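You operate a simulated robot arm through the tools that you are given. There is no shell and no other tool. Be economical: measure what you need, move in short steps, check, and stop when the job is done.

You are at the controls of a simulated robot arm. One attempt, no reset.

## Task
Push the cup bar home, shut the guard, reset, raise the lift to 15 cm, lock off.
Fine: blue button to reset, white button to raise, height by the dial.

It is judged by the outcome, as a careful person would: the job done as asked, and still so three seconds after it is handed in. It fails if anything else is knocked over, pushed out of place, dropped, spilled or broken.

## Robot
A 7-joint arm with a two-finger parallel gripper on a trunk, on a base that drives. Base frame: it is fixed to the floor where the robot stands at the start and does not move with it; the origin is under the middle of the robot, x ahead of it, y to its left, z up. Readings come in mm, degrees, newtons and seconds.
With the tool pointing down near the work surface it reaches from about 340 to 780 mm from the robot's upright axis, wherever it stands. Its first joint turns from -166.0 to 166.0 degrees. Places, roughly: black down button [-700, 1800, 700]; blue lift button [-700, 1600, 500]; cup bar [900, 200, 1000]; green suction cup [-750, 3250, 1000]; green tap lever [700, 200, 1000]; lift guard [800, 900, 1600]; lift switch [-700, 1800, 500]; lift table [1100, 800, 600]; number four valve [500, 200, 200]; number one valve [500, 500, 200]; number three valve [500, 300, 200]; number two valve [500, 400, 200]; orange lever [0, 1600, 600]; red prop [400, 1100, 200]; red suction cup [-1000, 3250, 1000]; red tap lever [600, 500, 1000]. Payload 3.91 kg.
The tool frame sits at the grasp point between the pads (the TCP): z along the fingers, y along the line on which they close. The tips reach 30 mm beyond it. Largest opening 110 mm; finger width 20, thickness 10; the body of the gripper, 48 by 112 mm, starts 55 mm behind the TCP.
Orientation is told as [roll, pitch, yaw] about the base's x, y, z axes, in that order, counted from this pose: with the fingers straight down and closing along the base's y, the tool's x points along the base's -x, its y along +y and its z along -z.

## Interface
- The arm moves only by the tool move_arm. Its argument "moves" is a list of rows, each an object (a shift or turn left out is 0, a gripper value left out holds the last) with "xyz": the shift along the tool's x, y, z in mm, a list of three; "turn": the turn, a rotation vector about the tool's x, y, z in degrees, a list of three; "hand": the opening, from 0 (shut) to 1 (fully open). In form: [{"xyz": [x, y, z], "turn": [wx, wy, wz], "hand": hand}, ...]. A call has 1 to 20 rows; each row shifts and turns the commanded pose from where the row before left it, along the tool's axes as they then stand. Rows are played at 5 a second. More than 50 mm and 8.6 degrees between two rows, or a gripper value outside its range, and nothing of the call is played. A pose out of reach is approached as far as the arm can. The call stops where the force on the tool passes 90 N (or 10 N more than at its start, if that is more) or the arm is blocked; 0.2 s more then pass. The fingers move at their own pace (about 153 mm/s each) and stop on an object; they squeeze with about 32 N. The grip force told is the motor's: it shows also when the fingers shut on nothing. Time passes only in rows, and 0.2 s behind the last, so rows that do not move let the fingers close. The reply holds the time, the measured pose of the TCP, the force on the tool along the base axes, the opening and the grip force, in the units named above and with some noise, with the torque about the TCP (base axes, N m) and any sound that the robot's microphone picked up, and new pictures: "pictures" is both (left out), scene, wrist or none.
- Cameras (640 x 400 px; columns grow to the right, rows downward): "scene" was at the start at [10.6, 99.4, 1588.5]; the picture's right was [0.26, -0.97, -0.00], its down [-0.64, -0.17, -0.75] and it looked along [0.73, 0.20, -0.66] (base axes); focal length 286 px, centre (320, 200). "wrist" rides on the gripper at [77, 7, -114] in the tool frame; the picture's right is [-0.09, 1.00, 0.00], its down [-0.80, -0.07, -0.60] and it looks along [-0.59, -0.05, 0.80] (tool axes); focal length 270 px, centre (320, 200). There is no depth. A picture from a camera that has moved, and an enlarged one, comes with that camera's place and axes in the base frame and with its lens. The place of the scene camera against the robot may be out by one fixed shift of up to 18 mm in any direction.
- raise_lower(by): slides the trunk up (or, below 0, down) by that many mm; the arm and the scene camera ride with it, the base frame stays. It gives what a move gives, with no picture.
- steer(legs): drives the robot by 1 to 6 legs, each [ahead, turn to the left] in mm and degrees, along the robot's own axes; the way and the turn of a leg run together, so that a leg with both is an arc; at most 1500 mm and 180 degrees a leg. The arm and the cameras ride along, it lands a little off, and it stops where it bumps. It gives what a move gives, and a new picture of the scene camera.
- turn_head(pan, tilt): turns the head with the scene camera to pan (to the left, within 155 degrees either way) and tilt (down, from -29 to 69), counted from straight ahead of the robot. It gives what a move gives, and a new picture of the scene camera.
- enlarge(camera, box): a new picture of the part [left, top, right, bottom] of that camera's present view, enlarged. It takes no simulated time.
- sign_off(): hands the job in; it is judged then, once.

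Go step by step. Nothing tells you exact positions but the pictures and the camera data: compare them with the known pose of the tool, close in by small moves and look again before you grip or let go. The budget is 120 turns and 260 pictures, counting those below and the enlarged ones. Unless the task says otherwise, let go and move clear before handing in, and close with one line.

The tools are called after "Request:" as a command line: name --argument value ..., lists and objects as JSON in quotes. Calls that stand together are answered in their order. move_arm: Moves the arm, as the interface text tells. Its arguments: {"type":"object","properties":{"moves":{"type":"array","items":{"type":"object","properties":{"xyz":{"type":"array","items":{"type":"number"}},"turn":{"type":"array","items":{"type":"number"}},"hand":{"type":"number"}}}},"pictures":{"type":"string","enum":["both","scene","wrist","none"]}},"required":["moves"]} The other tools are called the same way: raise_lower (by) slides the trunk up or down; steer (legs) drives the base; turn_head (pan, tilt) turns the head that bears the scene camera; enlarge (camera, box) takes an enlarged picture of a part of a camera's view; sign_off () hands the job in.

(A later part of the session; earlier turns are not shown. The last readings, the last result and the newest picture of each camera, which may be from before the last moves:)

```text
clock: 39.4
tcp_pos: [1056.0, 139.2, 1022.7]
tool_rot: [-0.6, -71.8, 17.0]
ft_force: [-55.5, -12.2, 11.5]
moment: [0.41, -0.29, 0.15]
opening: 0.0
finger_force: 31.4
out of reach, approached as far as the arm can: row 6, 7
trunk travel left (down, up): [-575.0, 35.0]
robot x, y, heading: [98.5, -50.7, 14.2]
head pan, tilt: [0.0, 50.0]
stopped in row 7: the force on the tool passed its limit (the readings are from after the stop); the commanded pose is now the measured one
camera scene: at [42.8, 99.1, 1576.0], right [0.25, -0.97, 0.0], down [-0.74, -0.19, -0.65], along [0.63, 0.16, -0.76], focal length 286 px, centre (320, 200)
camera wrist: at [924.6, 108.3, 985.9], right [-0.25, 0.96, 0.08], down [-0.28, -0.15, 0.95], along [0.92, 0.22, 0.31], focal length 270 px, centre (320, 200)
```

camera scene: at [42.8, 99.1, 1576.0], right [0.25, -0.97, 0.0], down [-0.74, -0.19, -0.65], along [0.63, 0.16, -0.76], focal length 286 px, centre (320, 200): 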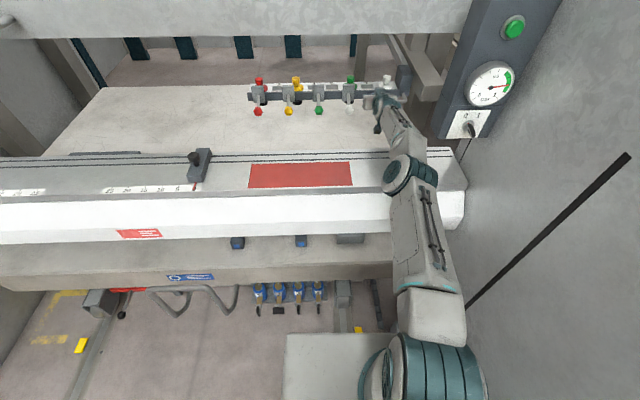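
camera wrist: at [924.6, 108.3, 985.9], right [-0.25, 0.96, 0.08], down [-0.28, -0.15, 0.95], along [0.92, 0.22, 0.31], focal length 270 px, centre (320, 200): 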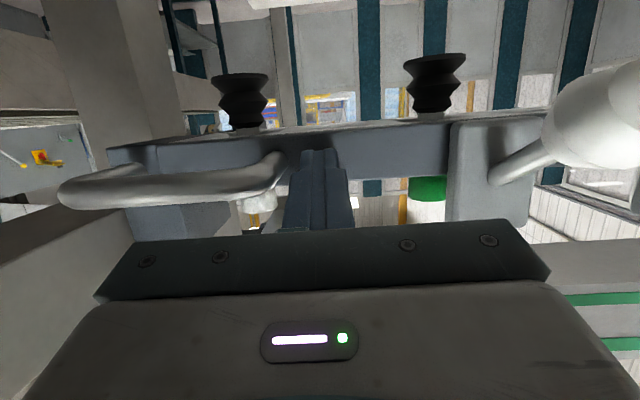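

The push ended in a firm stop (force along the slide), about 255 mm in, so the bar seems home. I retract clear and look.

Request:
move_arm --moves '[{"xyz": [6, 0, -20]}, {"xyz": [14, 0, -46]}, {"xyz": [14, 0, -46]}, {"xyz": [14, 0, -46]}, {"xyz": [14, 0, -46]}, {"xyz": [14, 0, -46]}, {"xyz": [14, 0, -46]}, {"xyz": [14, 0, -46]}, {"xyz": [14, 0, -46]}, {"xyz": [14, 0, -46]}]' --pictures "scene"

Request:
enlarge --camera "scene" --box '[240, 20, 540, 200]'

Request:
turn_head --pan 30 --tilt 5

```text
clock: 41.6
tcp_pos: [626.8, 14.7, 1029.5]
tool_rot: [-0.4, -71.5, 16.9]
ft_force: [0.0, 0.4, 0.6]
moment: [0.01, 0.01, 0.0]
opening: 0.1
finger_force: 32.5
trunk travel left (down, up): [-575.0, 35.0]
robot x, y, heading: [96.8, -48.8, 14.3]
head pan, tilt: [0.0, 50.0]
camera scene: at [53.8, 101.2, 1575.8], right [0.25, -0.97, 0.0], down [-0.74, -0.19, -0.64], along [0.62, 0.16, -0.77], focal length 286 px, centre (320, 200)
```

scene: 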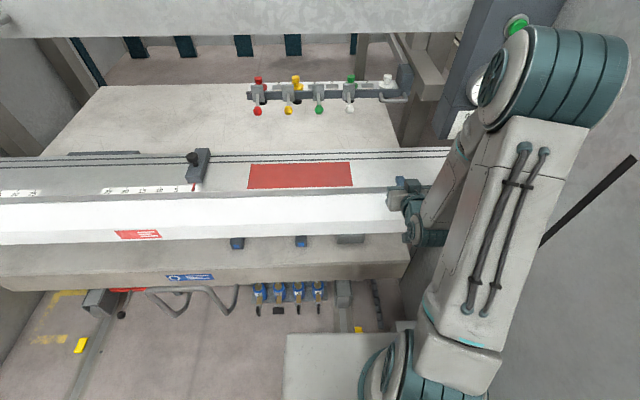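

```text
2.13 times, centred on (390, 110) of scene
camera zoom: at [53.8, 101.2, 1575.8], right [0.25, -0.97, 0.0], down [-0.74, -0.19, -0.64], along [0.62, 0.16, -0.77], focal length 611 px, centre (171, 392)
```

zoom: 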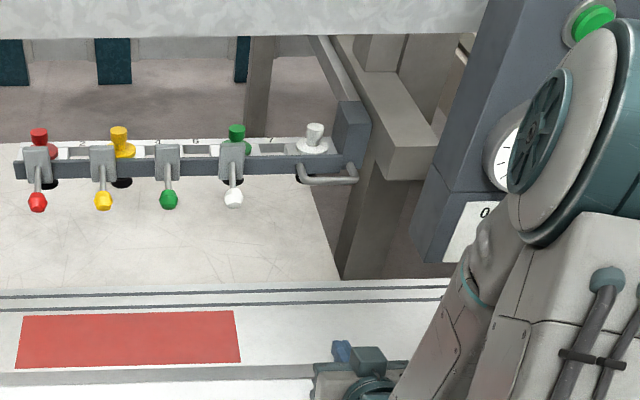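

```text
clock: 42.7
tcp_pos: [627.8, 15.2, 1028.5]
tool_rot: [-0.7, -71.4, 16.9]
ft_force: [0.3, 0.2, -0.8]
moment: [0.03, 0.01, -0.01]
opening: 0.0
finger_force: 31.7
trunk travel left (down, up): [-575.0, 35.0]
robot x, y, heading: [97.8, -48.5, 14.5]
head pan, tilt: [30.0, 5.0]
camera scene: at [45.4, 146.5, 1645.6], right [0.7, -0.72, 0.0], down [-0.06, -0.06, -1.0], along [0.71, 0.7, -0.09], focal length 286 px, centre (320, 200)
```

scene: 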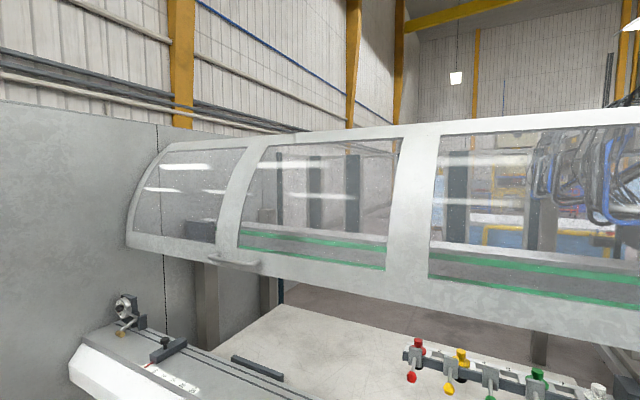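

The bar sits back at its end position with nothing disturbed. Next the guard, whose handle is near its lower left edge (about (550,1070,1340)); before driving over I check behind and to the left.

Request:
turn_head --pan 90 --tilt 40

Request:
turn_head --pan 150 --tilt 40

```text
clock: 44.0
tcp_pos: [627.5, 15.7, 1028.8]
tool_rot: [-0.6, -71.4, 16.9]
ft_force: [-0.4, 0.5, 0.4]
moment: [0.0, -0.01, 0.0]
opening: 0.0
finger_force: 32.6
trunk travel left (down, up): [-575.0, 35.0]
robot x, y, heading: [98.6, -49.1, 14.3]
head pan, tilt: [90.0, 40.0]
camera scene: at [-41.3, 164.7, 1590.0], right [0.97, 0.25, 0.0], down [0.16, -0.62, -0.77], along [-0.19, 0.74, -0.64], focal length 286 px, centre (320, 200)
```

scene: 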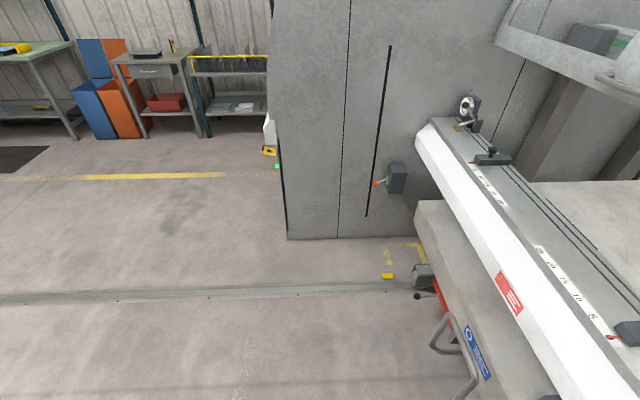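

```text
clock: 45.3
tcp_pos: [629.4, 14.6, 1028.7]
tool_rot: [-0.5, -71.5, 16.9]
ft_force: [0.4, 0.2, 0.1]
moment: [0.0, 0.02, -0.02]
opening: 0.0
finger_force: 32.1
trunk travel left (down, up): [-575.0, 35.0]
robot x, y, heading: [99.5, -49.4, 14.3]
head pan, tilt: [150.0, 40.0]
camera scene: at [-102.1, 105.2, 1589.9], right [0.27, 0.96, 0.0], down [0.62, -0.17, -0.77], along [-0.74, 0.21, -0.64], focal length 286 px, centre (320, 200)
```

scene: 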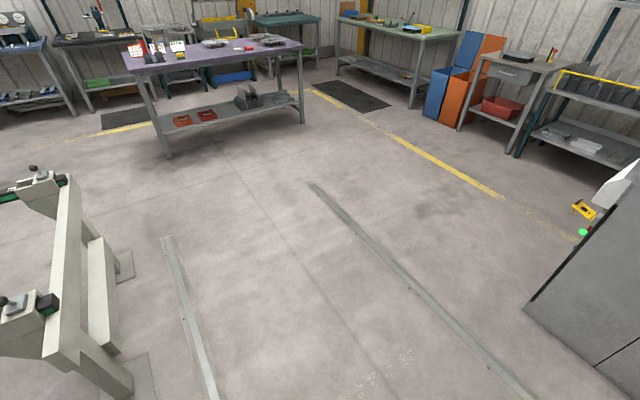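

The floor is clear apart from flat rails. I back up, turn left 90° and drive along the machine.

Request:
turn_head --pan -60 --tilt 25

Request:
steer --legs '[[-200, 0], [0, 90], [880, 0]]'

```text
clock: 48.3
tcp_pos: [627.2, 16.3, 1028.2]
tool_rot: [-0.6, -71.4, 16.9]
ft_force: [1.0, 0.7, -0.3]
moment: [-0.01, -0.01, -0.03]
opening: 0.0
finger_force: 31.8
trunk travel left (down, up): [-575.0, 35.0]
robot x, y, heading: [100.1, -47.2, 14.4]
head pan, tilt: [-60.0, 25.0]
camera scene: at [44.2, 16.4, 1613.3], right [-0.71, -0.7, 0.0], down [-0.3, 0.3, -0.91], along [0.63, -0.65, -0.42], focal length 286 px, centre (320, 200)
```

scene: 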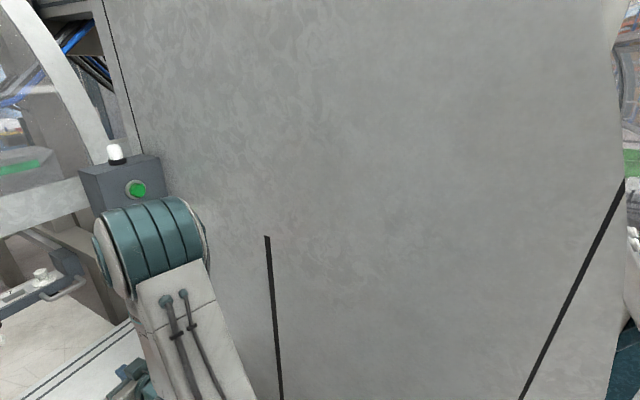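

```text
clock: 58.1
tcp_pos: [-400.5, 1295.2, 1027.6]
tool_rot: [-0.7, -71.4, 108.1]
ft_force: [-0.9, -0.4, -0.2]
moment: [-0.03, 0.01, 0.0]
opening: 0.3
finger_force: 31.7
trunk travel left (down, up): [-575.0, 35.0]
robot x, y, heading: [-326.9, 769.5, 105.6]
head pan, tilt: [-60.0, 25.0]
camera scene: at [-392.2, 725.7, 1613.3], right [0.71, -0.7, 0.0], down [-0.3, -0.3, -0.91], along [0.64, 0.65, -0.42], focal length 286 px, centre (320, 200)
```

scene: 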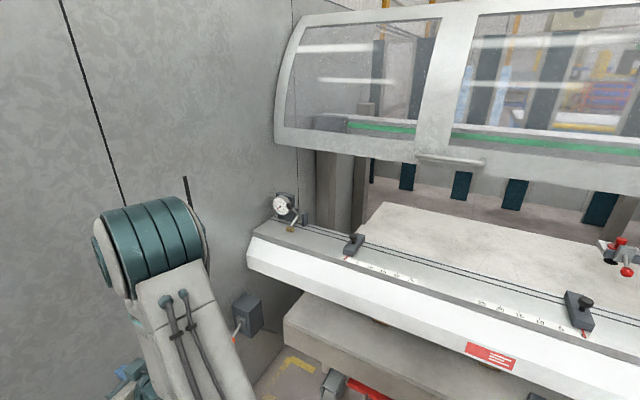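

Handle triangulates to about (550, 1075, 1338). I turn right to face the machine and move ahead.

Request:
steer --legs '[[0, -90], [200, 0]]'

Request:
turn_head --pan -5 --tilt 30

```text
clock: 63.5
tcp_pos: [395.1, 923.3, 1028.5]
tool_rot: [-0.6, -71.4, 20.2]
ft_force: [0.9, 0.0, -0.1]
moment: [-0.03, 0.0, -0.03]
opening: 0.0
finger_force: 32.3
trunk travel left (down, up): [-575.0, 35.0]
robot x, y, heading: [-130.5, 829.0, 17.8]
head pan, tilt: [-60.0, 25.0]
camera scene: at [-186.5, 892.5, 1613.3], right [-0.67, -0.74, 0.0], down [-0.31, 0.28, -0.91], along [0.67, -0.61, -0.42], focal length 286 px, centre (320, 200)
```

scene: 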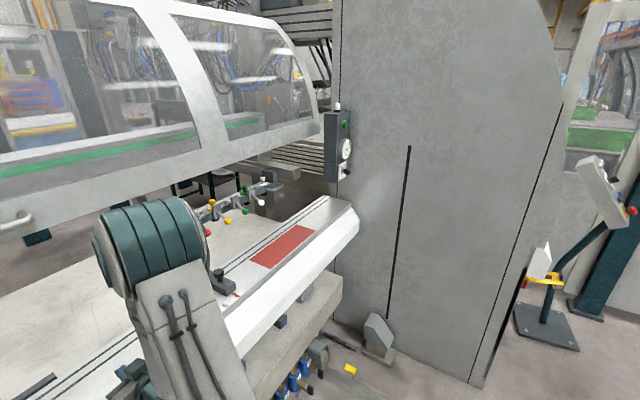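

```text
clock: 64.7
tcp_pos: [393.9, 923.8, 1028.3]
tool_rot: [-0.7, -71.5, 20.2]
ft_force: [0.4, 0.3, -0.5]
moment: [0.02, -0.02, 0.01]
opening: 0.0
finger_force: 32.1
trunk travel left (down, up): [-575.0, 35.0]
robot x, y, heading: [-130.5, 830.9, 17.6]
head pan, tilt: [-5.0, 30.0]
camera scene: at [-167.1, 974.0, 1605.3], right [0.22, -0.98, 0.0], down [-0.49, -0.11, -0.87], along [0.85, 0.19, -0.5], focal length 286 px, centre (320, 200)
```

scene: 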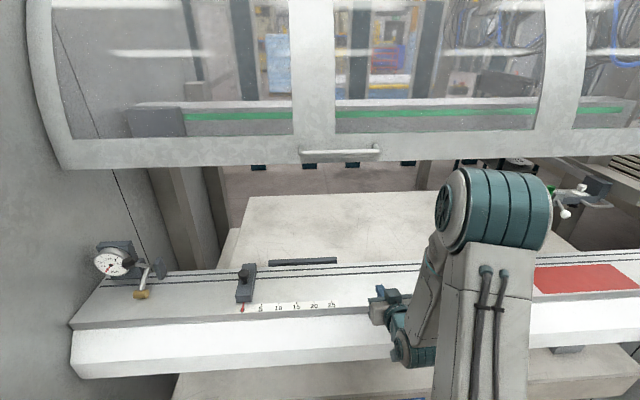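

Now the handle and the dial are in clear view; I enlarge both.

Request:
enlarge --camera "scene" --box '[80, 220, 180, 310]'

Request:
enlarge --camera "scene" --box '[260, 110, 420, 200]'

```text
4.44 times, centred on (130, 265) of scene
camera zoom: at [-167.1, 974.0, 1605.3], right [0.22, -0.98, 0.0], down [-0.49, -0.11, -0.87], along [0.85, 0.19, -0.5], focal length 1273 px, centre (1164, -89)
```

zoom: 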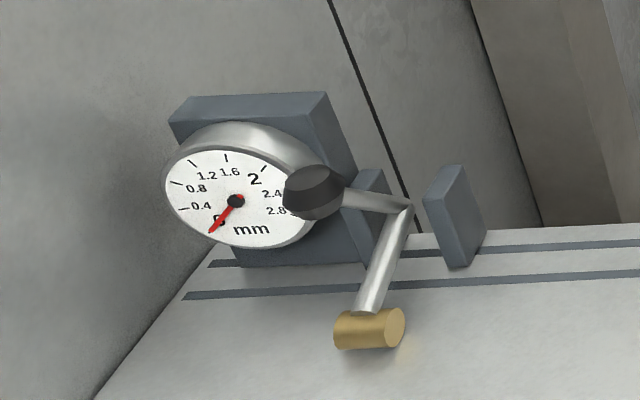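

```text
4.00 times, centred on (340, 155) of scene
camera zoom: at [-167.1, 974.0, 1605.3], right [0.22, -0.98, 0.0], down [-0.49, -0.11, -0.87], along [0.85, 0.19, -0.5], focal length 1146 px, centre (240, 380)
```

zoom: 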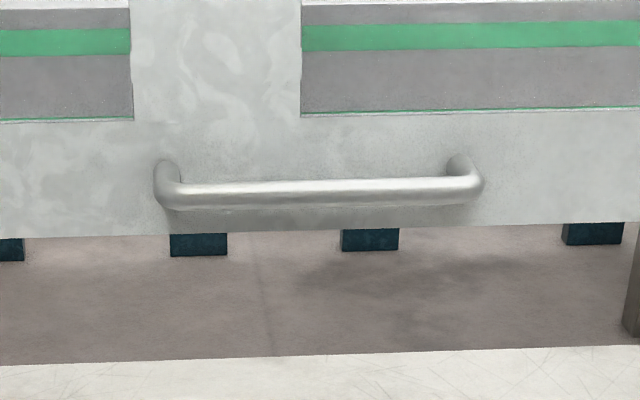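

The mm gauge is not the lift dial. For the guard I'll straddle its handle bar with vertical-closing fingers: level the tool, rise to about z 1335, then roll 90°.

Request:
move_arm --moves '[{"turn": [0, -6.2, 0]}, {"turn": [0, -6.2, 0]}, {"turn": [0, -6.2, 0]}, {"xyz": [-38, 13, 0]}, {"xyz": [-38, 13, 0]}, {"xyz": [-38, 13, 0]}, {"xyz": [-38, 13, 0]}, {"xyz": [-38, 13, 0]}, {"xyz": [-38, 13, 0]}, {"xyz": [-38, 13, 0]}, {"xyz": [-38, 13, 0]}]' --pictures "none"

Request:
move_arm --moves '[{"turn": [0, 0, 8.2], "hand": 0.5}, {"turn": [0, 0, 8.2]}, {"turn": [0, 0, 8.2]}, {"turn": [0, 0, 8.2]}, {"turn": [0, 0, 8.2]}, {"turn": [0, 0, 8.2]}, {"turn": [0, 0, 8.2]}, {"turn": [0, 0, 8.2]}, {"turn": [0, 0, 8.2]}, {"turn": [0, 0, 8.2]}, {"turn": [0, 0, 8]}]' --pictures "both"

```text
clock: 67.1
tcp_pos: [374.9, 1026.0, 1328.1]
tool_rot: [-73.8, -89.7, 93.5]
ft_force: [-0.5, 0.3, 0.8]
moment: [0.01, 0.0, -0.01]
opening: 0.0
finger_force: 32.4
out of reach, approached as far as the arm can: row 4, 5, 6
trunk travel left (down, up): [-575.0, 35.0]
robot x, y, heading: [-128.8, 828.0, 17.5]
head pan, tilt: [-5.0, 30.0]
```

```text
clock: 69.5
tcp_pos: [376.6, 1024.1, 1330.3]
tool_rot: [90.1, 0.0, -70.3]
ft_force: [-0.1, 0.1, 0.4]
moment: [0.04, 0.0, -0.01]
opening: 55.1
finger_force: 0.1
trunk travel left (down, up): [-575.0, 35.0]
robot x, y, heading: [-128.3, 830.0, 17.7]
head pan, tilt: [-5.0, 30.0]
camera scene: at [-167.2, 974.1, 1605.3], right [0.22, -0.98, 0.0], down [-0.49, -0.11, -0.87], along [0.85, 0.19, -0.5], focal length 286 px, centre (320, 200)
camera wrist: at [241.9, 1058.0, 1337.6], right [0.03, -0.08, 1.0], down [-0.29, -0.95, -0.07], along [0.96, -0.29, -0.05], focal length 270 px, centre (320, 200)
```

scene: 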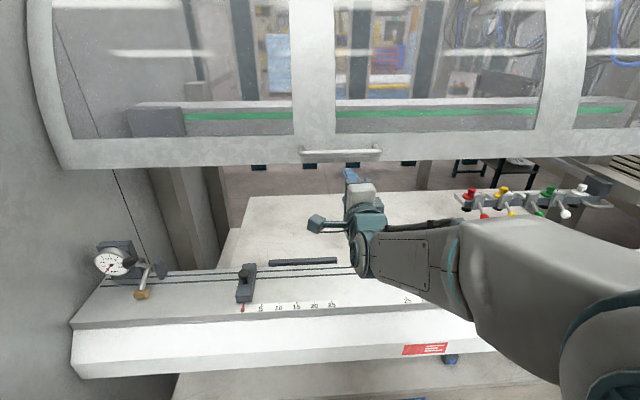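
wrist: 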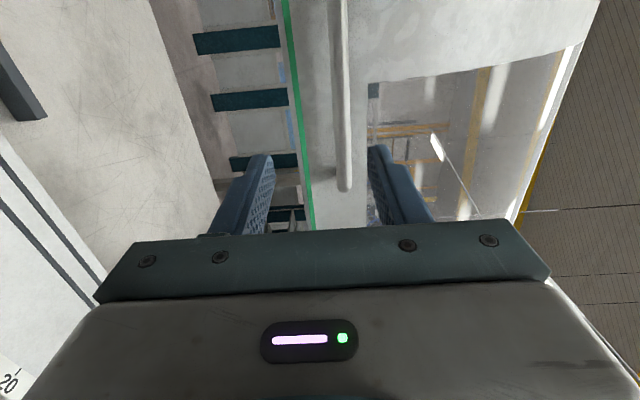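

The bar is at z≈1352 and runs between the fingers' plane nicely. I rise 22 mm and approach with the jaws open 55 mm.

Request:
move_arm --moves '[{"xyz": [0, 11, 30]}, {"xyz": [0, 11, 30]}, {"xyz": [0, 0, 35]}, {"xyz": [0, 0, 20]}]' --pictures "both"

```text
clock: 70.5
tcp_pos: [486.3, 1062.9, 1351.8]
tool_rot: [89.9, -0.2, -70.3]
ft_force: [0.0, 0.2, -0.8]
moment: [0.0, 0.0, 0.0]
opening: 55.1
finger_force: 0.0
trunk travel left (down, up): [-575.0, 35.0]
robot x, y, heading: [-127.5, 831.9, 17.5]
head pan, tilt: [-5.0, 30.0]
camera scene: at [-166.7, 974.3, 1605.3], right [0.22, -0.98, 0.0], down [-0.49, -0.11, -0.87], along [0.84, 0.19, -0.5], focal length 286 px, centre (320, 200)
camera wrist: at [351.0, 1096.5, 1358.4], right [0.03, -0.08, 1.0], down [-0.29, -0.95, -0.07], along [0.96, -0.29, -0.05], focal length 270 px, centre (320, 200)
```

scene: 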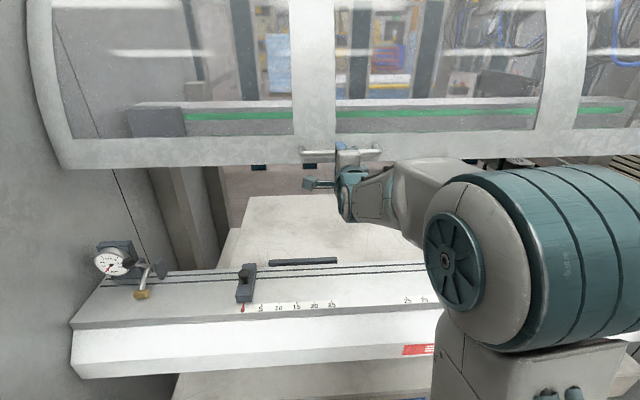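
wrist: 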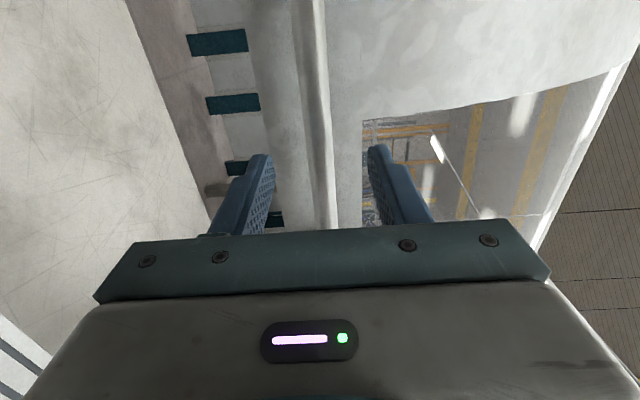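

Bar centred between the fingers. I advance in small steps.

Request:
move_arm --moves '[{"xyz": [0, 0, 20]}, {"xyz": [0, 0, 15]}, {"xyz": [0, 0, 10]}]' --pictures "both"

Request:
enlarge --camera "scene" --box '[280, 120, 420, 220]'

```text
clock: 71.3
tcp_pos: [527.2, 1077.9, 1352.3]
tool_rot: [90.0, -0.2, -70.4]
ft_force: [0.5, -0.5, -0.1]
moment: [0.0, -0.01, -0.01]
opening: 55.1
finger_force: 0.0
trunk travel left (down, up): [-575.0, 35.0]
robot x, y, heading: [-131.0, 828.4, 17.6]
head pan, tilt: [-5.0, 30.0]
camera scene: at [-166.9, 974.2, 1605.3], right [0.22, -0.98, 0.0], down [-0.49, -0.11, -0.87], along [0.85, 0.19, -0.5], focal length 286 px, centre (320, 200)
camera wrist: at [392.1, 1111.6, 1359.2], right [0.03, -0.08, 1.0], down [-0.29, -0.95, -0.07], along [0.96, -0.29, -0.05], focal length 270 px, centre (320, 200)
```

scene: 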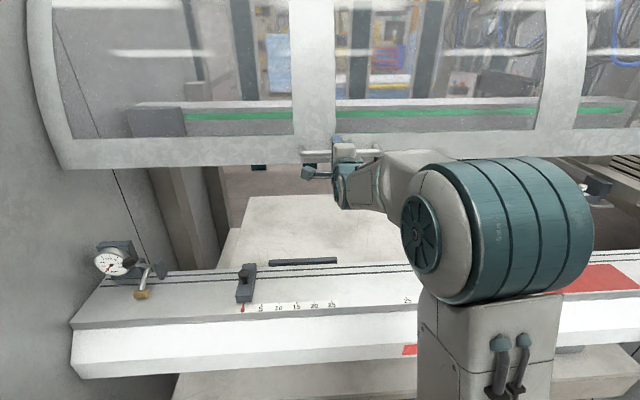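
wrist: 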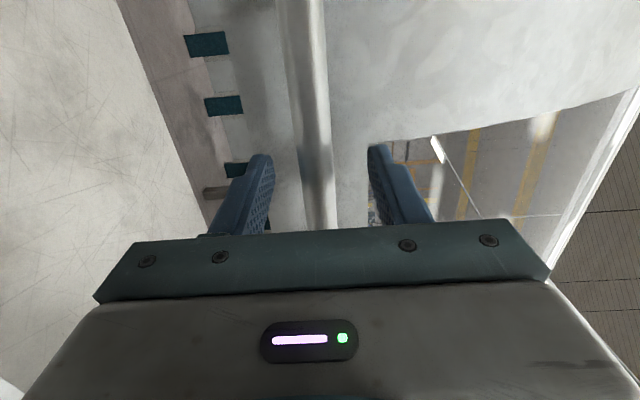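

```text
4.00 times, centred on (350, 170) of scene
camera zoom: at [-166.9, 974.2, 1605.3], right [0.22, -0.98, 0.0], down [-0.49, -0.11, -0.87], along [0.85, 0.19, -0.5], focal length 1146 px, centre (200, 320)
```

zoom: 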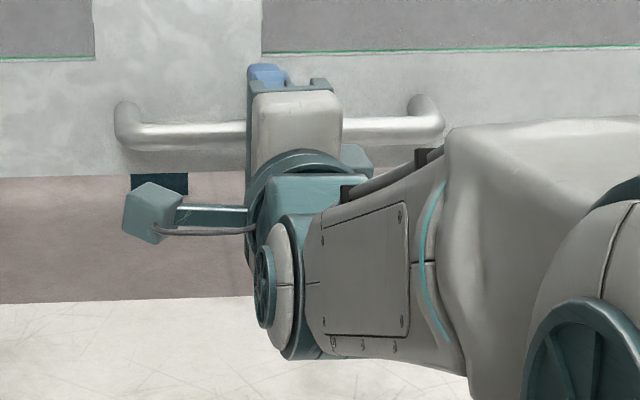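

Request:
move_arm --moves '[{"xyz": [0, 0, 10]}, {"xyz": [0, 0, 10]}, {"xyz": [0, 0, 5]}]' --pictures "wrist"

Request:
enlarge --camera "scene" --box '[290, 120, 390, 190]'

```text
clock: 72.1
tcp_pos: [548.5, 1086.0, 1353.1]
tool_rot: [90.0, -0.2, -70.3]
ft_force: [-12.1, -4.7, -2.3]
moment: [-0.2, 0.54, -0.12]
opening: 56.3
finger_force: 1.0
trunk travel left (down, up): [-575.0, 35.0]
robot x, y, heading: [-130.8, 826.3, 17.3]
head pan, tilt: [-5.0, 30.0]
camera wrist: at [413.9, 1119.8, 1360.2], right [0.03, -0.08, 1.0], down [-0.29, -0.95, -0.07], along [0.96, -0.29, -0.05], focal length 270 px, centre (320, 200)
```

wrist: 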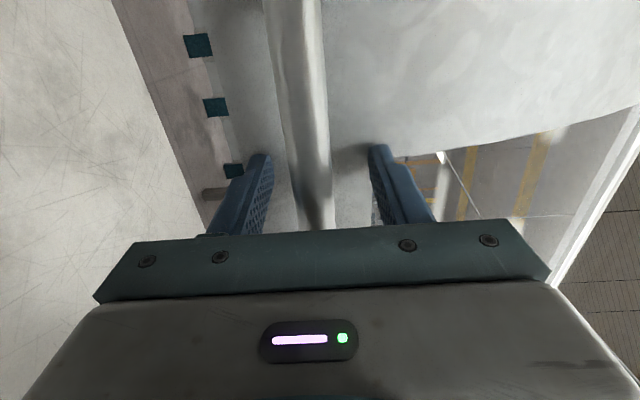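

```text
5.71 times, centred on (340, 155) of scene
camera zoom: at [-169.7, 973.2, 1605.3], right [0.22, -0.98, 0.0], down [-0.49, -0.11, -0.87], along [0.85, 0.19, -0.5], focal length 1637 px, centre (206, 457)
```

zoom: 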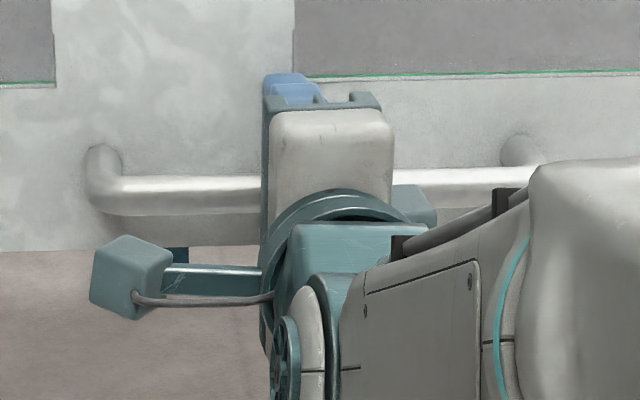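

The tips touch the guard skin (12 N), so the bar lies within the jaws. I back off 8 mm, narrow the jaws and press down.

Request:
move_arm --moves '[{"xyz": [0, 0, -10]}, {"hand": 0.3}, {}, {"xyz": [0, -15, 0]}, {"xyz": [0, -15, 0]}]' --pictures "both"

```text
clock: 73.3
tcp_pos: [542.2, 1082.3, 1320.2]
tool_rot: [89.7, -0.2, -70.2]
ft_force: [-0.2, -0.8, 0.6]
moment: [-0.03, -0.04, 0.01]
opening: 32.9
finger_force: 0.1
trunk travel left (down, up): [-575.0, 35.0]
robot x, y, heading: [-128.3, 829.2, 17.6]
head pan, tilt: [-5.0, 30.0]
camera scene: at [-166.9, 974.2, 1605.1], right [0.22, -0.98, 0.0], down [-0.49, -0.11, -0.87], along [0.85, 0.19, -0.5], focal length 286 px, centre (320, 200)
camera wrist: at [407.2, 1116.9, 1327.9], right [0.04, -0.08, 1.0], down [-0.29, -0.95, -0.06], along [0.96, -0.29, -0.06], focal length 270 px, centre (320, 200)
```

scene: 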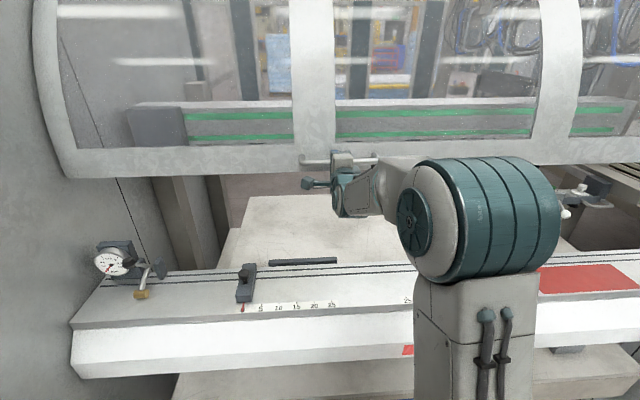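
wrist: 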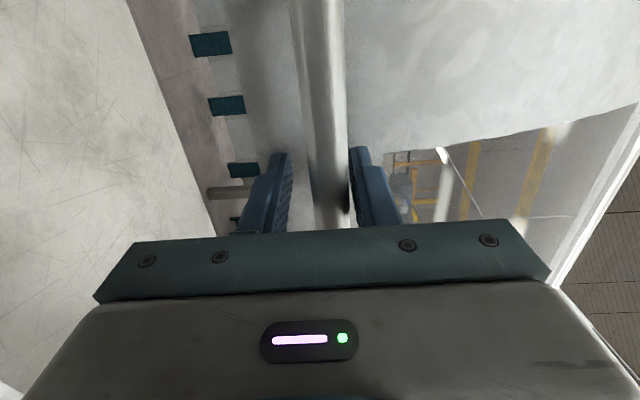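

The guard is coming down with the hand. I continue lowering in steps.

Request:
move_arm --moves '[{"xyz": [0, -15, 0]}, {"xyz": [0, -15, 0]}, {"xyz": [0, -15, 0]}, {"xyz": [0, -15, 0]}]' --pictures "both"

```text
clock: 74.3
tcp_pos: [543.0, 1083.7, 1258.4]
tool_rot: [89.8, -0.2, -70.3]
ft_force: [-0.3, 0.6, -1.0]
moment: [-0.02, -0.01, -0.06]
opening: 33.0
finger_force: 0.0
trunk travel left (down, up): [-575.0, 35.0]
robot x, y, heading: [-127.7, 831.2, 17.6]
head pan, tilt: [-5.0, 30.0]
camera scene: at [-166.8, 974.3, 1605.1], right [0.22, -0.98, 0.0], down [-0.49, -0.11, -0.87], along [0.85, 0.19, -0.5], focal length 286 px, centre (320, 200)
camera wrist: at [407.3, 1116.8, 1267.5], right [0.03, -0.08, 1.0], down [-0.29, -0.95, -0.07], along [0.96, -0.29, -0.05], focal length 270 px, centre (320, 200)
```

scene: 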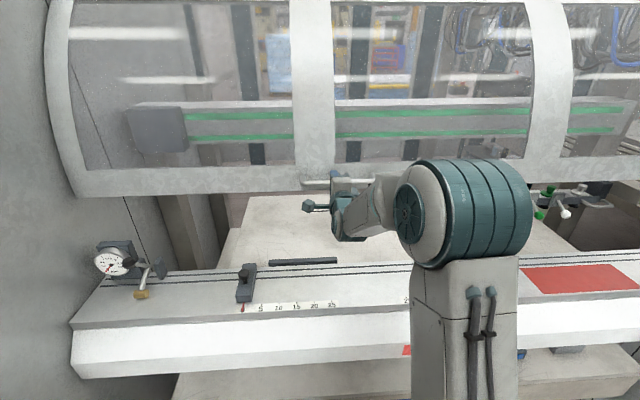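
wrist: 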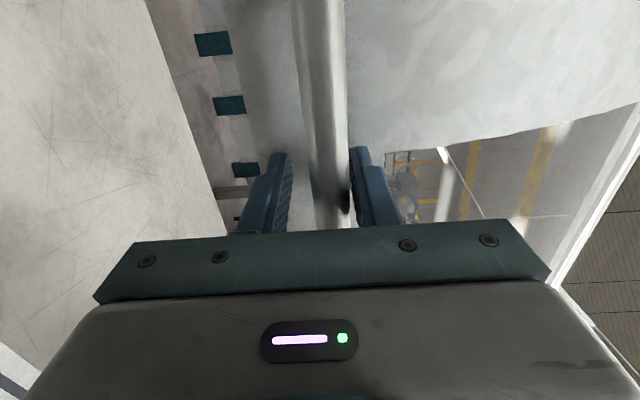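

Request:
move_arm --moves '[{"xyz": [0, -18, 0]}, {"xyz": [0, -18, 0]}, {"xyz": [0, -18, 0]}, {"xyz": [0, -18, 0]}, {"xyz": [0, -18, 0]}]' --pictures "both"

```text
clock: 75.5
tcp_pos: [542.8, 1085.1, 1171.2]
tool_rot: [89.8, -0.2, -70.3]
ft_force: [0.5, -0.8, -1.0]
moment: [-0.01, 0.0, 0.0]
opening: 32.9
finger_force: 0.0
trunk travel left (down, up): [-575.0, 35.0]
robot x, y, heading: [-132.4, 829.1, 17.6]
head pan, tilt: [-5.0, 30.0]
camera scene: at [-166.5, 974.4, 1605.1], right [0.22, -0.98, 0.0], down [-0.49, -0.11, -0.87], along [0.84, 0.19, -0.5], focal length 286 px, centre (320, 200)
camera wrist: at [407.2, 1117.4, 1178.7], right [0.03, -0.08, 1.0], down [-0.29, -0.95, -0.07], along [0.96, -0.29, -0.05], focal length 270 px, centre (320, 200)
```

scene: 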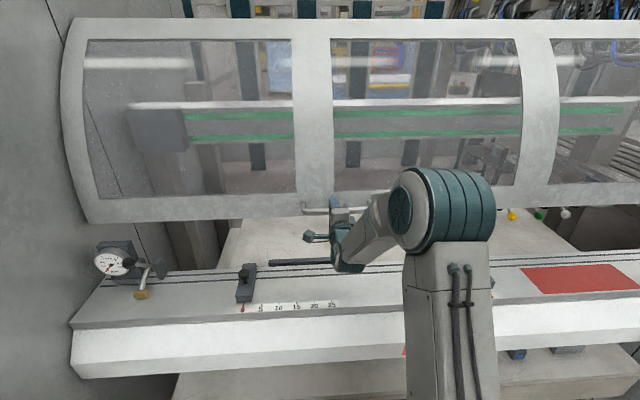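
wrist: 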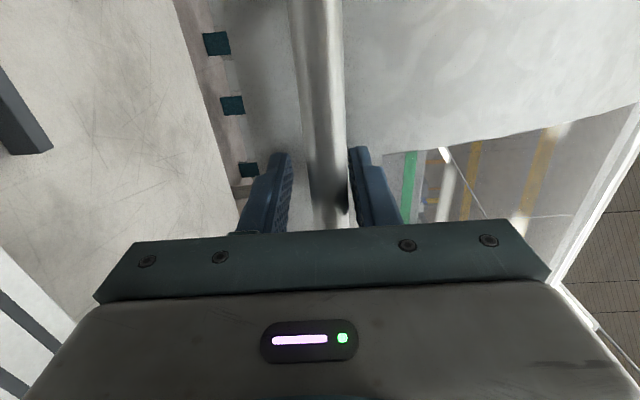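

Request:
move_arm --moves '[{"xyz": [0, -18, 0]}, {"xyz": [0, -18, 0]}, {"xyz": [0, -18, 0]}, {"xyz": [0, -18, 0]}, {"xyz": [0, -18, 0]}]' --pictures "scene"

```text
clock: 76.7
tcp_pos: [542.9, 1081.9, 1080.3]
tool_rot: [89.9, -0.1, -70.5]
ft_force: [-0.4, -0.2, 0.3]
moment: [0.01, 0.01, 0.01]
opening: 33.0
finger_force: 0.1
trunk travel left (down, up): [-575.0, 35.0]
robot x, y, heading: [-131.0, 830.5, 17.8]
head pan, tilt: [-5.0, 30.0]
camera scene: at [-166.4, 974.1, 1605.1], right [0.22, -0.98, 0.0], down [-0.49, -0.11, -0.87], along [0.84, 0.19, -0.5], focal length 286 px, centre (320, 200)
```

scene: 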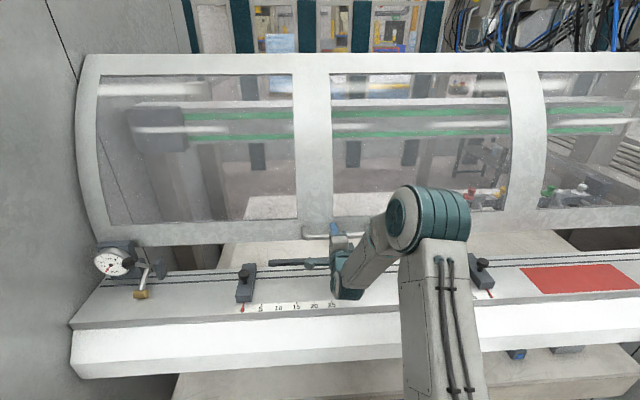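

Request:
move_arm --moves '[{"xyz": [0, -15, 0]}, {"xyz": [0, -15, 0]}, {"xyz": [0, -15, 0]}, {"xyz": [0, -15, 0]}]' --pictures "both"

```text
clock: 77.7
tcp_pos: [542.2, 1081.8, 1020.4]
tool_rot: [89.7, -0.2, -70.3]
ft_force: [0.0, -1.0, -0.7]
moment: [0.0, -0.01, 0.03]
opening: 33.0
finger_force: 0.0
trunk travel left (down, up): [-575.0, 35.0]
robot x, y, heading: [-130.7, 827.6, 17.9]
head pan, tilt: [-5.0, 30.0]
camera scene: at [-166.3, 974.5, 1605.1], right [0.22, -0.98, 0.0], down [-0.49, -0.11, -0.87], along [0.84, 0.19, -0.5], focal length 286 px, centre (320, 200)
camera wrist: at [406.8, 1116.3, 1027.8], right [0.03, -0.08, 1.0], down [-0.29, -0.95, -0.07], along [0.96, -0.29, -0.05], focal length 270 px, centre (320, 200)
```

scene: 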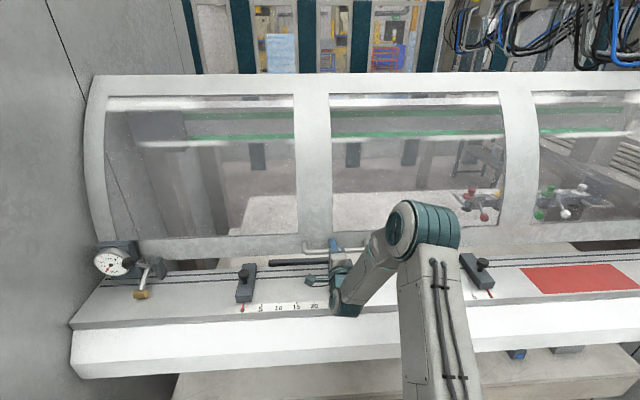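
wrist: 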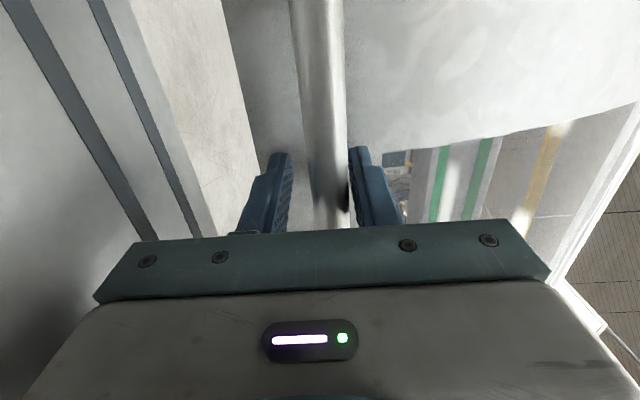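

Request:
move_arm --moves '[{"xyz": [0, -10, 0]}, {"xyz": [0, -10, 0]}, {"xyz": [0, -10, 0]}, {"xyz": [0, -10, 0]}]' --pictures "both"

```text
clock: 78.6
tcp_pos: [542.4, 1083.3, 1009.9]
tool_rot: [92.6, -0.1, -70.3]
ft_force: [-18.9, -9.5, 44.2]
moment: [-1.74, 5.89, 0.89]
opening: 35.1
finger_force: 2.3
trunk travel left (down, up): [-575.0, 35.0]
robot x, y, heading: [-130.0, 827.3, 17.6]
head pan, tilt: [-5.0, 30.0]
stopped in row 4: the force on the tool passed its limit (the readings are from after the stop); the commanded pose is now the measured one
camera scene: at [-175.1, 970.7, 1605.5], right [0.22, -0.98, 0.0], down [-0.48, -0.11, -0.87], along [0.85, 0.19, -0.5], focal length 286 px, centre (320, 200)
camera wrist: at [406.3, 1116.7, 1012.5], right [-0.01, -0.1, 1.0], down [-0.29, -0.95, -0.1], along [0.96, -0.29, -0.02], focal length 270 px, centre (320, 200)
```

scene: 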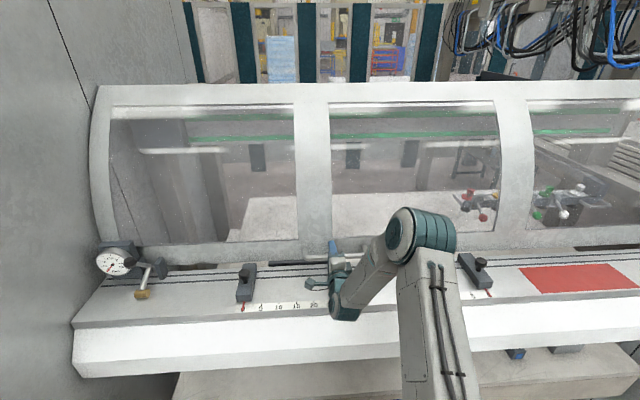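
wrist: 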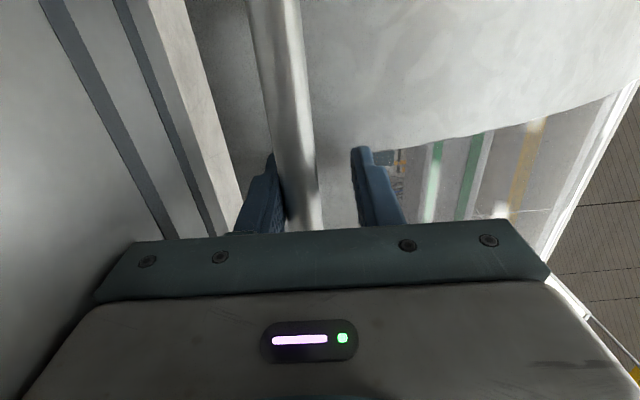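

The guard dropped the last bit by itself and my wrist touched the table top (upward force). I open the jaws, lift a little and back out to view the gap.

Request:
move_arm --moves '[{"hand": 0.8}, {"hand": 0.8}, {"xyz": [0, 8, 0]}, {"xyz": [0, 3, -25]}, {"xyz": [0, 0, -40]}, {"xyz": [0, 0, -45]}, {"xyz": [0, 0, -45]}, {"xyz": [0, 0, -45]}]' --pictures "both"

Request:
enlarge --camera "scene" --box '[180, 200, 400, 320]'

```text
clock: 80.4
tcp_pos: [354.9, 1016.6, 1004.4]
tool_rot: [91.4, 0.0, -70.2]
ft_force: [0.4, 0.7, 0.7]
moment: [-0.01, 0.01, -0.01]
opening: 87.9
finger_force: 0.0
trunk travel left (down, up): [-575.0, 35.0]
robot x, y, heading: [-129.6, 831.4, 17.6]
head pan, tilt: [-5.0, 30.0]
camera scene: at [-167.6, 973.9, 1605.1], right [0.22, -0.98, 0.0], down [-0.49, -0.11, -0.87], along [0.85, 0.19, -0.5], focal length 286 px, centre (320, 200)
camera wrist: at [219.5, 1050.6, 1008.3], right [0.0, -0.09, 1.0], down [-0.29, -0.95, -0.08], along [0.96, -0.29, -0.03], focal length 270 px, centre (320, 200)
```

scene: 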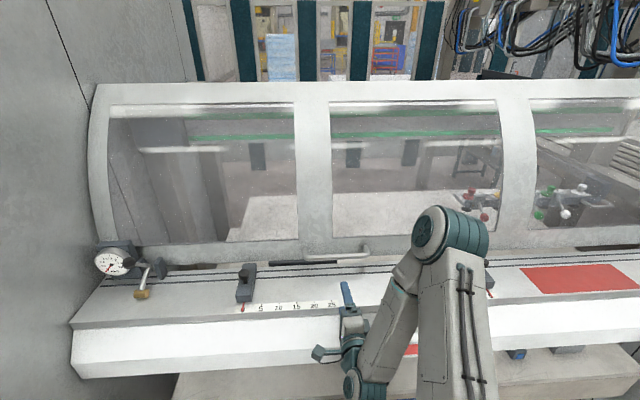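
wrist: 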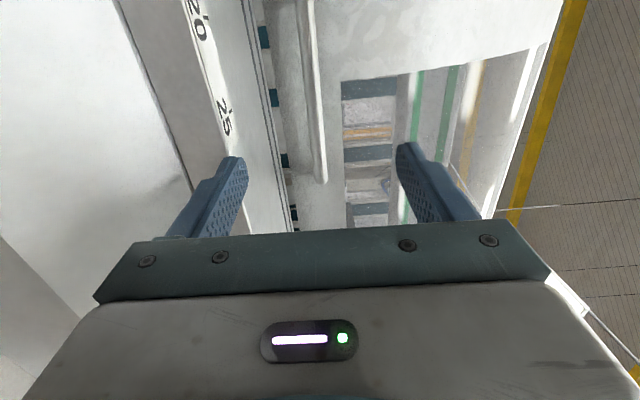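

```text
2.91 times, centred on (290, 260) of scene
camera zoom: at [-167.6, 973.9, 1605.1], right [0.22, -0.98, 0.0], down [-0.49, -0.11, -0.87], along [0.85, 0.19, -0.5], focal length 833 px, centre (407, 26)
```

zoom: 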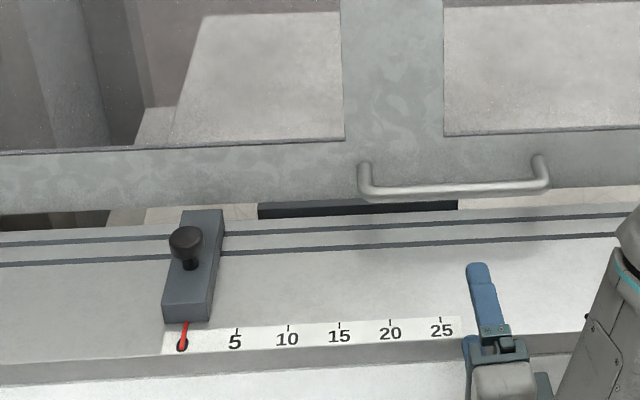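

I check the remaining gap under the guard with the wrist camera.

Request:
enlarge --camera "wrist" --box '[200, 0, 360, 230]'

Request:
enlarge --camera "scene" --box '[80, 200, 240, 310]'

Request:
turn_head --pan -35 --tilt 25

```text
1.74 times, centred on (280, 115) of wrist
camera zoom: at [219.5, 1050.6, 1008.3], right [0.0, -0.09, 1.0], down [-0.29, -0.95, -0.08], along [0.96, -0.29, -0.03], focal length 470 px, centre (390, 348)
```

zoom: 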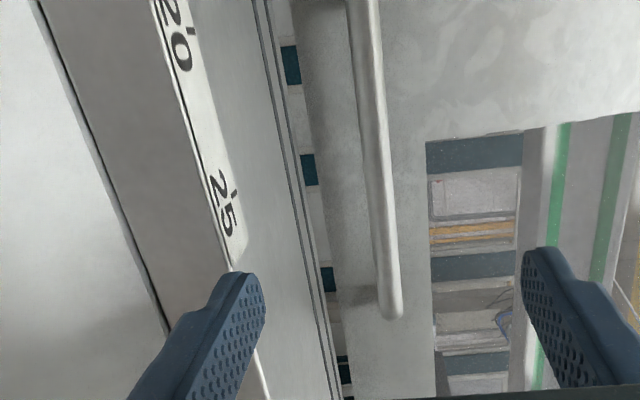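

```text
3.64 times, centred on (160, 255) of scene
camera zoom: at [-167.6, 973.9, 1605.1], right [0.22, -0.98, 0.0], down [-0.49, -0.11, -0.87], along [0.85, 0.19, -0.5], focal length 1042 px, centre (902, 0)
```

zoom: 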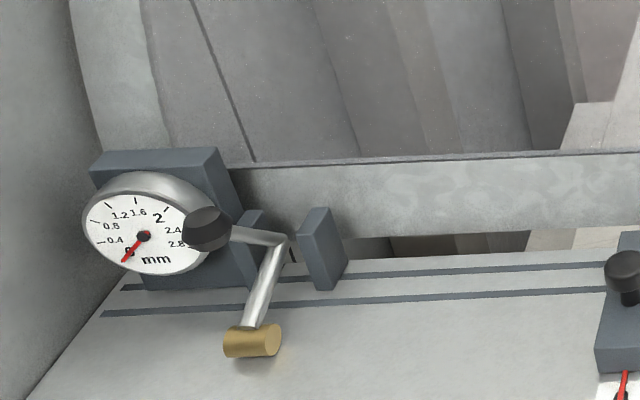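

```text
clock: 81.3
tcp_pos: [356.1, 1016.9, 1004.6]
tool_rot: [91.8, 0.0, -70.4]
ft_force: [0.4, -0.1, 0.3]
moment: [0.01, 0.01, -0.01]
opening: 87.8
finger_force: 0.1
trunk travel left (down, up): [-575.0, 35.0]
robot x, y, heading: [-130.4, 828.2, 17.6]
head pan, tilt: [-35.0, 25.0]
camera scene: at [-167.6, 926.8, 1613.2], right [-0.3, -0.95, 0.0], down [-0.4, 0.13, -0.91], along [0.86, -0.27, -0.42], focal length 286 px, centre (320, 200)
```

scene: 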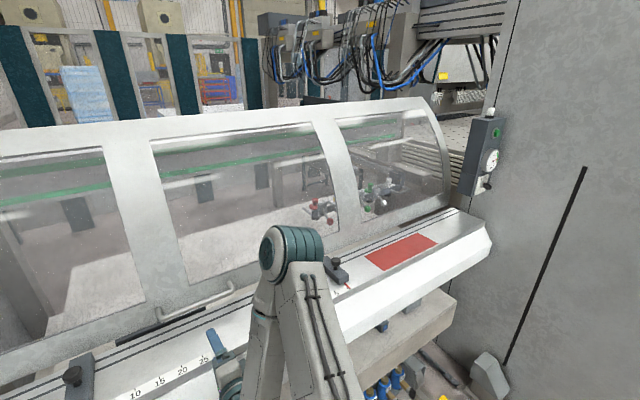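

There may still be a ~15 mm gap under the guard. I'll tilt the hand 20° down so the wrist clears the table, and press on top of the handle with closed fingers.

Request:
move_arm --moves '[{"turn": [6.2, 0, 0], "hand": 0}, {"turn": [6.2, 0, 0]}, {"turn": [6.2, 0, 0]}, {"xyz": [0, 37, -14]}, {"xyz": [0, 16, 45]}, {"xyz": [0, 16, 45]}, {"xyz": [0, 16, 45]}, {"xyz": [0, 16, 43]}]' --pictures "wrist"

Request:
turn_head --pan -5 --tilt 35

Request:
enlarge --camera "scene" --box '[240, 150, 440, 290]'

```text
clock: 83.2
tcp_pos: [549.1, 1087.3, 1049.5]
tool_rot: [73.0, -0.1, -70.3]
ft_force: [0.8, 0.8, 0.1]
moment: [-0.02, -0.04, 0.01]
opening: 0.3
finger_force: 32.1
out of reach, approached as far as the arm can: row 1, 2, 4
trunk travel left (down, up): [-575.0, 35.0]
robot x, y, heading: [-131.0, 828.9, 17.7]
head pan, tilt: [-35.0, 25.0]
camera wrist: at [420.7, 1123.8, 1090.7], right [0.3, 0.02, 0.95], down [-0.28, -0.95, 0.11], along [0.91, -0.3, -0.28], focal length 270 px, centre (320, 200)
```

wrist: 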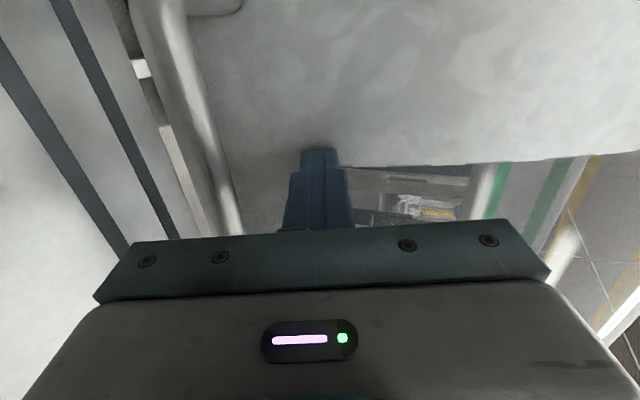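

```text
clock: 84.1
tcp_pos: [548.3, 1087.7, 1051.1]
tool_rot: [73.1, -0.1, -70.2]
ft_force: [0.6, 0.7, -0.3]
moment: [0.03, 0.0, -0.01]
opening: 0.4
finger_force: 32.0
trunk travel left (down, up): [-575.0, 35.0]
robot x, y, heading: [-127.9, 826.7, 17.5]
head pan, tilt: [-5.0, 35.0]
camera scene: at [-169.5, 973.5, 1597.5], right [0.22, -0.98, 0.0], down [-0.56, -0.12, -0.82], along [0.8, 0.18, -0.57], focal length 286 px, centre (320, 200)
```

scene: 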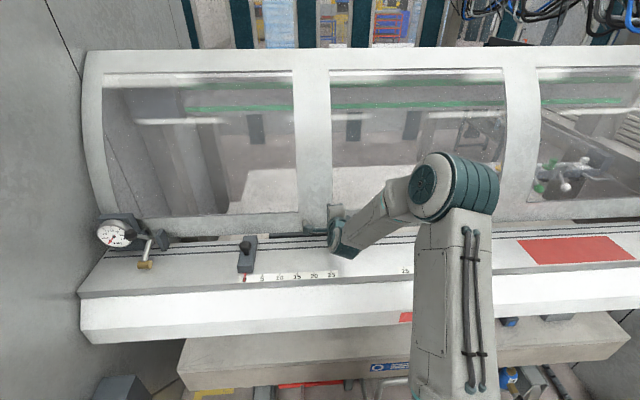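

```text
2.86 times, centred on (340, 220) of scene
camera zoom: at [-169.5, 973.5, 1597.5], right [0.22, -0.98, 0.0], down [-0.56, -0.12, -0.82], along [0.8, 0.18, -0.57], focal length 818 px, centre (263, 143)
```

zoom: 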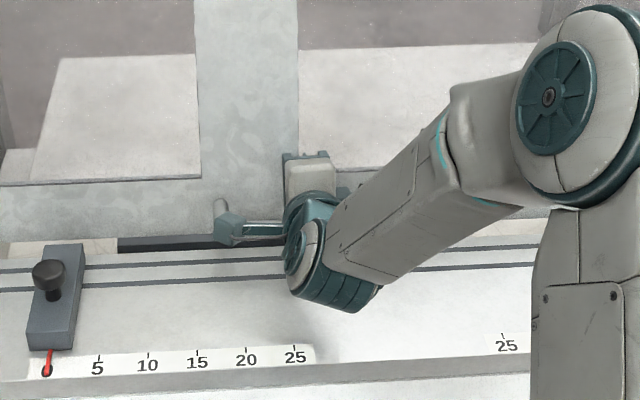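

The closed fingers are above the bar. I press straight down gently.

Request:
move_arm --moves '[{"xyz": [0, -12, -5]}, {"xyz": [0, -9.5, 3]}, {"xyz": [0, -9.5, 3]}, {"xyz": [0, -7.5, 2.3]}, {"xyz": [0, -5.7, 1.7]}, {"xyz": [0, -5.7, 1.7]}, {"xyz": [0, -5.7, 1.7]}]' --pictures "both"

```text
clock: 85.7
tcp_pos: [548.5, 1087.9, 1021.2]
tool_rot: [76.5, -0.5, -70.6]
ft_force: [11.5, 6.4, 22.1]
moment: [0.18, 0.26, -0.15]
opening: 0.0
finger_force: 32.0
trunk travel left (down, up): [-575.0, 35.0]
robot x, y, heading: [-135.6, 825.4, 17.7]
head pan, tilt: [-5.0, 35.0]
stopped in row 7: the force on the tool passed its limit (the readings are from after the stop); the commanded pose is now the measured one
camera scene: at [-170.5, 973.2, 1596.6], right [0.22, -0.98, 0.0], down [-0.56, -0.12, -0.82], along [0.8, 0.18, -0.57], focal length 286 px, centre (320, 200)
camera wrist: at [418.9, 1123.9, 1053.5], right [0.25, 0.0, 0.97], down [-0.3, -0.95, 0.08], along [0.92, -0.3, -0.23], focal length 270 px, centre (320, 200)
```

scene: 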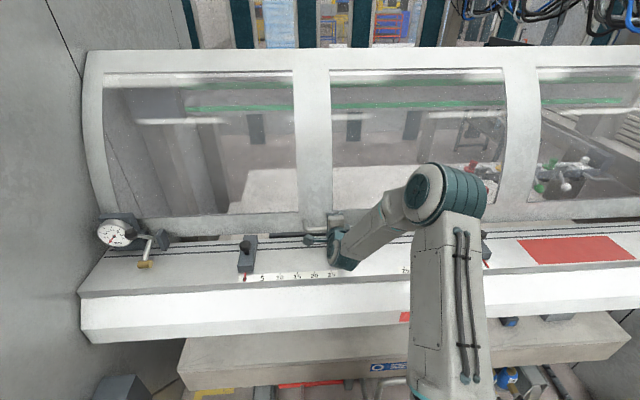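
wrist: 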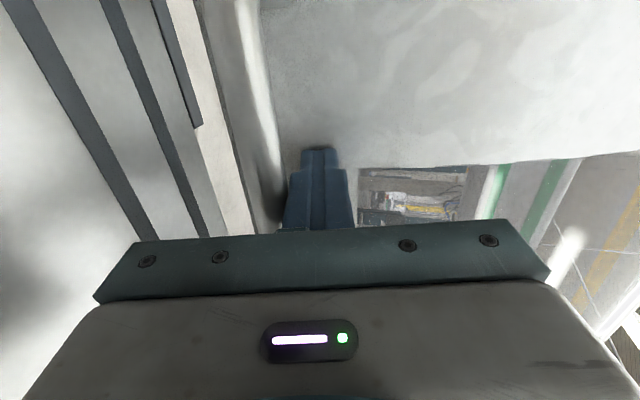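

The handle doesn't yield at over 90 N, so the guard is at its bottom stop. I lift off and back out, then go to the lift controls.

Request:
move_arm --moves '[{"xyz": [0, 10, -3]}, {"xyz": [0, 20, -6]}, {"xyz": [0, 0, -45]}, {"xyz": [0, 0, -45]}, {"xyz": [0, 0, -45]}, {"xyz": [0, 0, -45]}]' --pictures "none"

Request:
turn_head --pan 100 --tilt 40

```text
clock: 87.1
tcp_pos: [379.2, 1027.1, 1089.5]
tool_rot: [75.7, -0.4, -70.7]
ft_force: [-0.3, -0.3, -0.6]
moment: [0.01, 0.04, -0.02]
opening: 0.0
finger_force: 32.1
trunk travel left (down, up): [-575.0, 35.0]
robot x, y, heading: [-130.6, 830.9, 17.2]
head pan, tilt: [-5.0, 35.0]
```

```text
clock: 88.9
tcp_pos: [380.5, 1027.2, 1088.3]
tool_rot: [75.7, -0.4, -70.6]
ft_force: [-0.1, 0.2, 0.0]
moment: [0.03, 0.01, 0.03]
opening: 0.0
finger_force: 32.3
trunk travel left (down, up): [-575.0, 35.0]
robot x, y, heading: [-128.4, 832.4, 17.7]
head pan, tilt: [100.0, 40.0]
camera scene: at [-294.9, 1029.7, 1589.9], right [0.89, 0.46, 0.0], down [0.3, -0.57, -0.77], along [-0.35, 0.68, -0.64], focal length 286 px, centre (320, 200)
```

scene: 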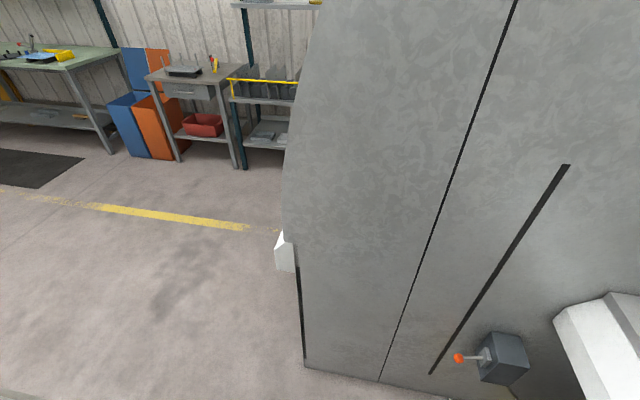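

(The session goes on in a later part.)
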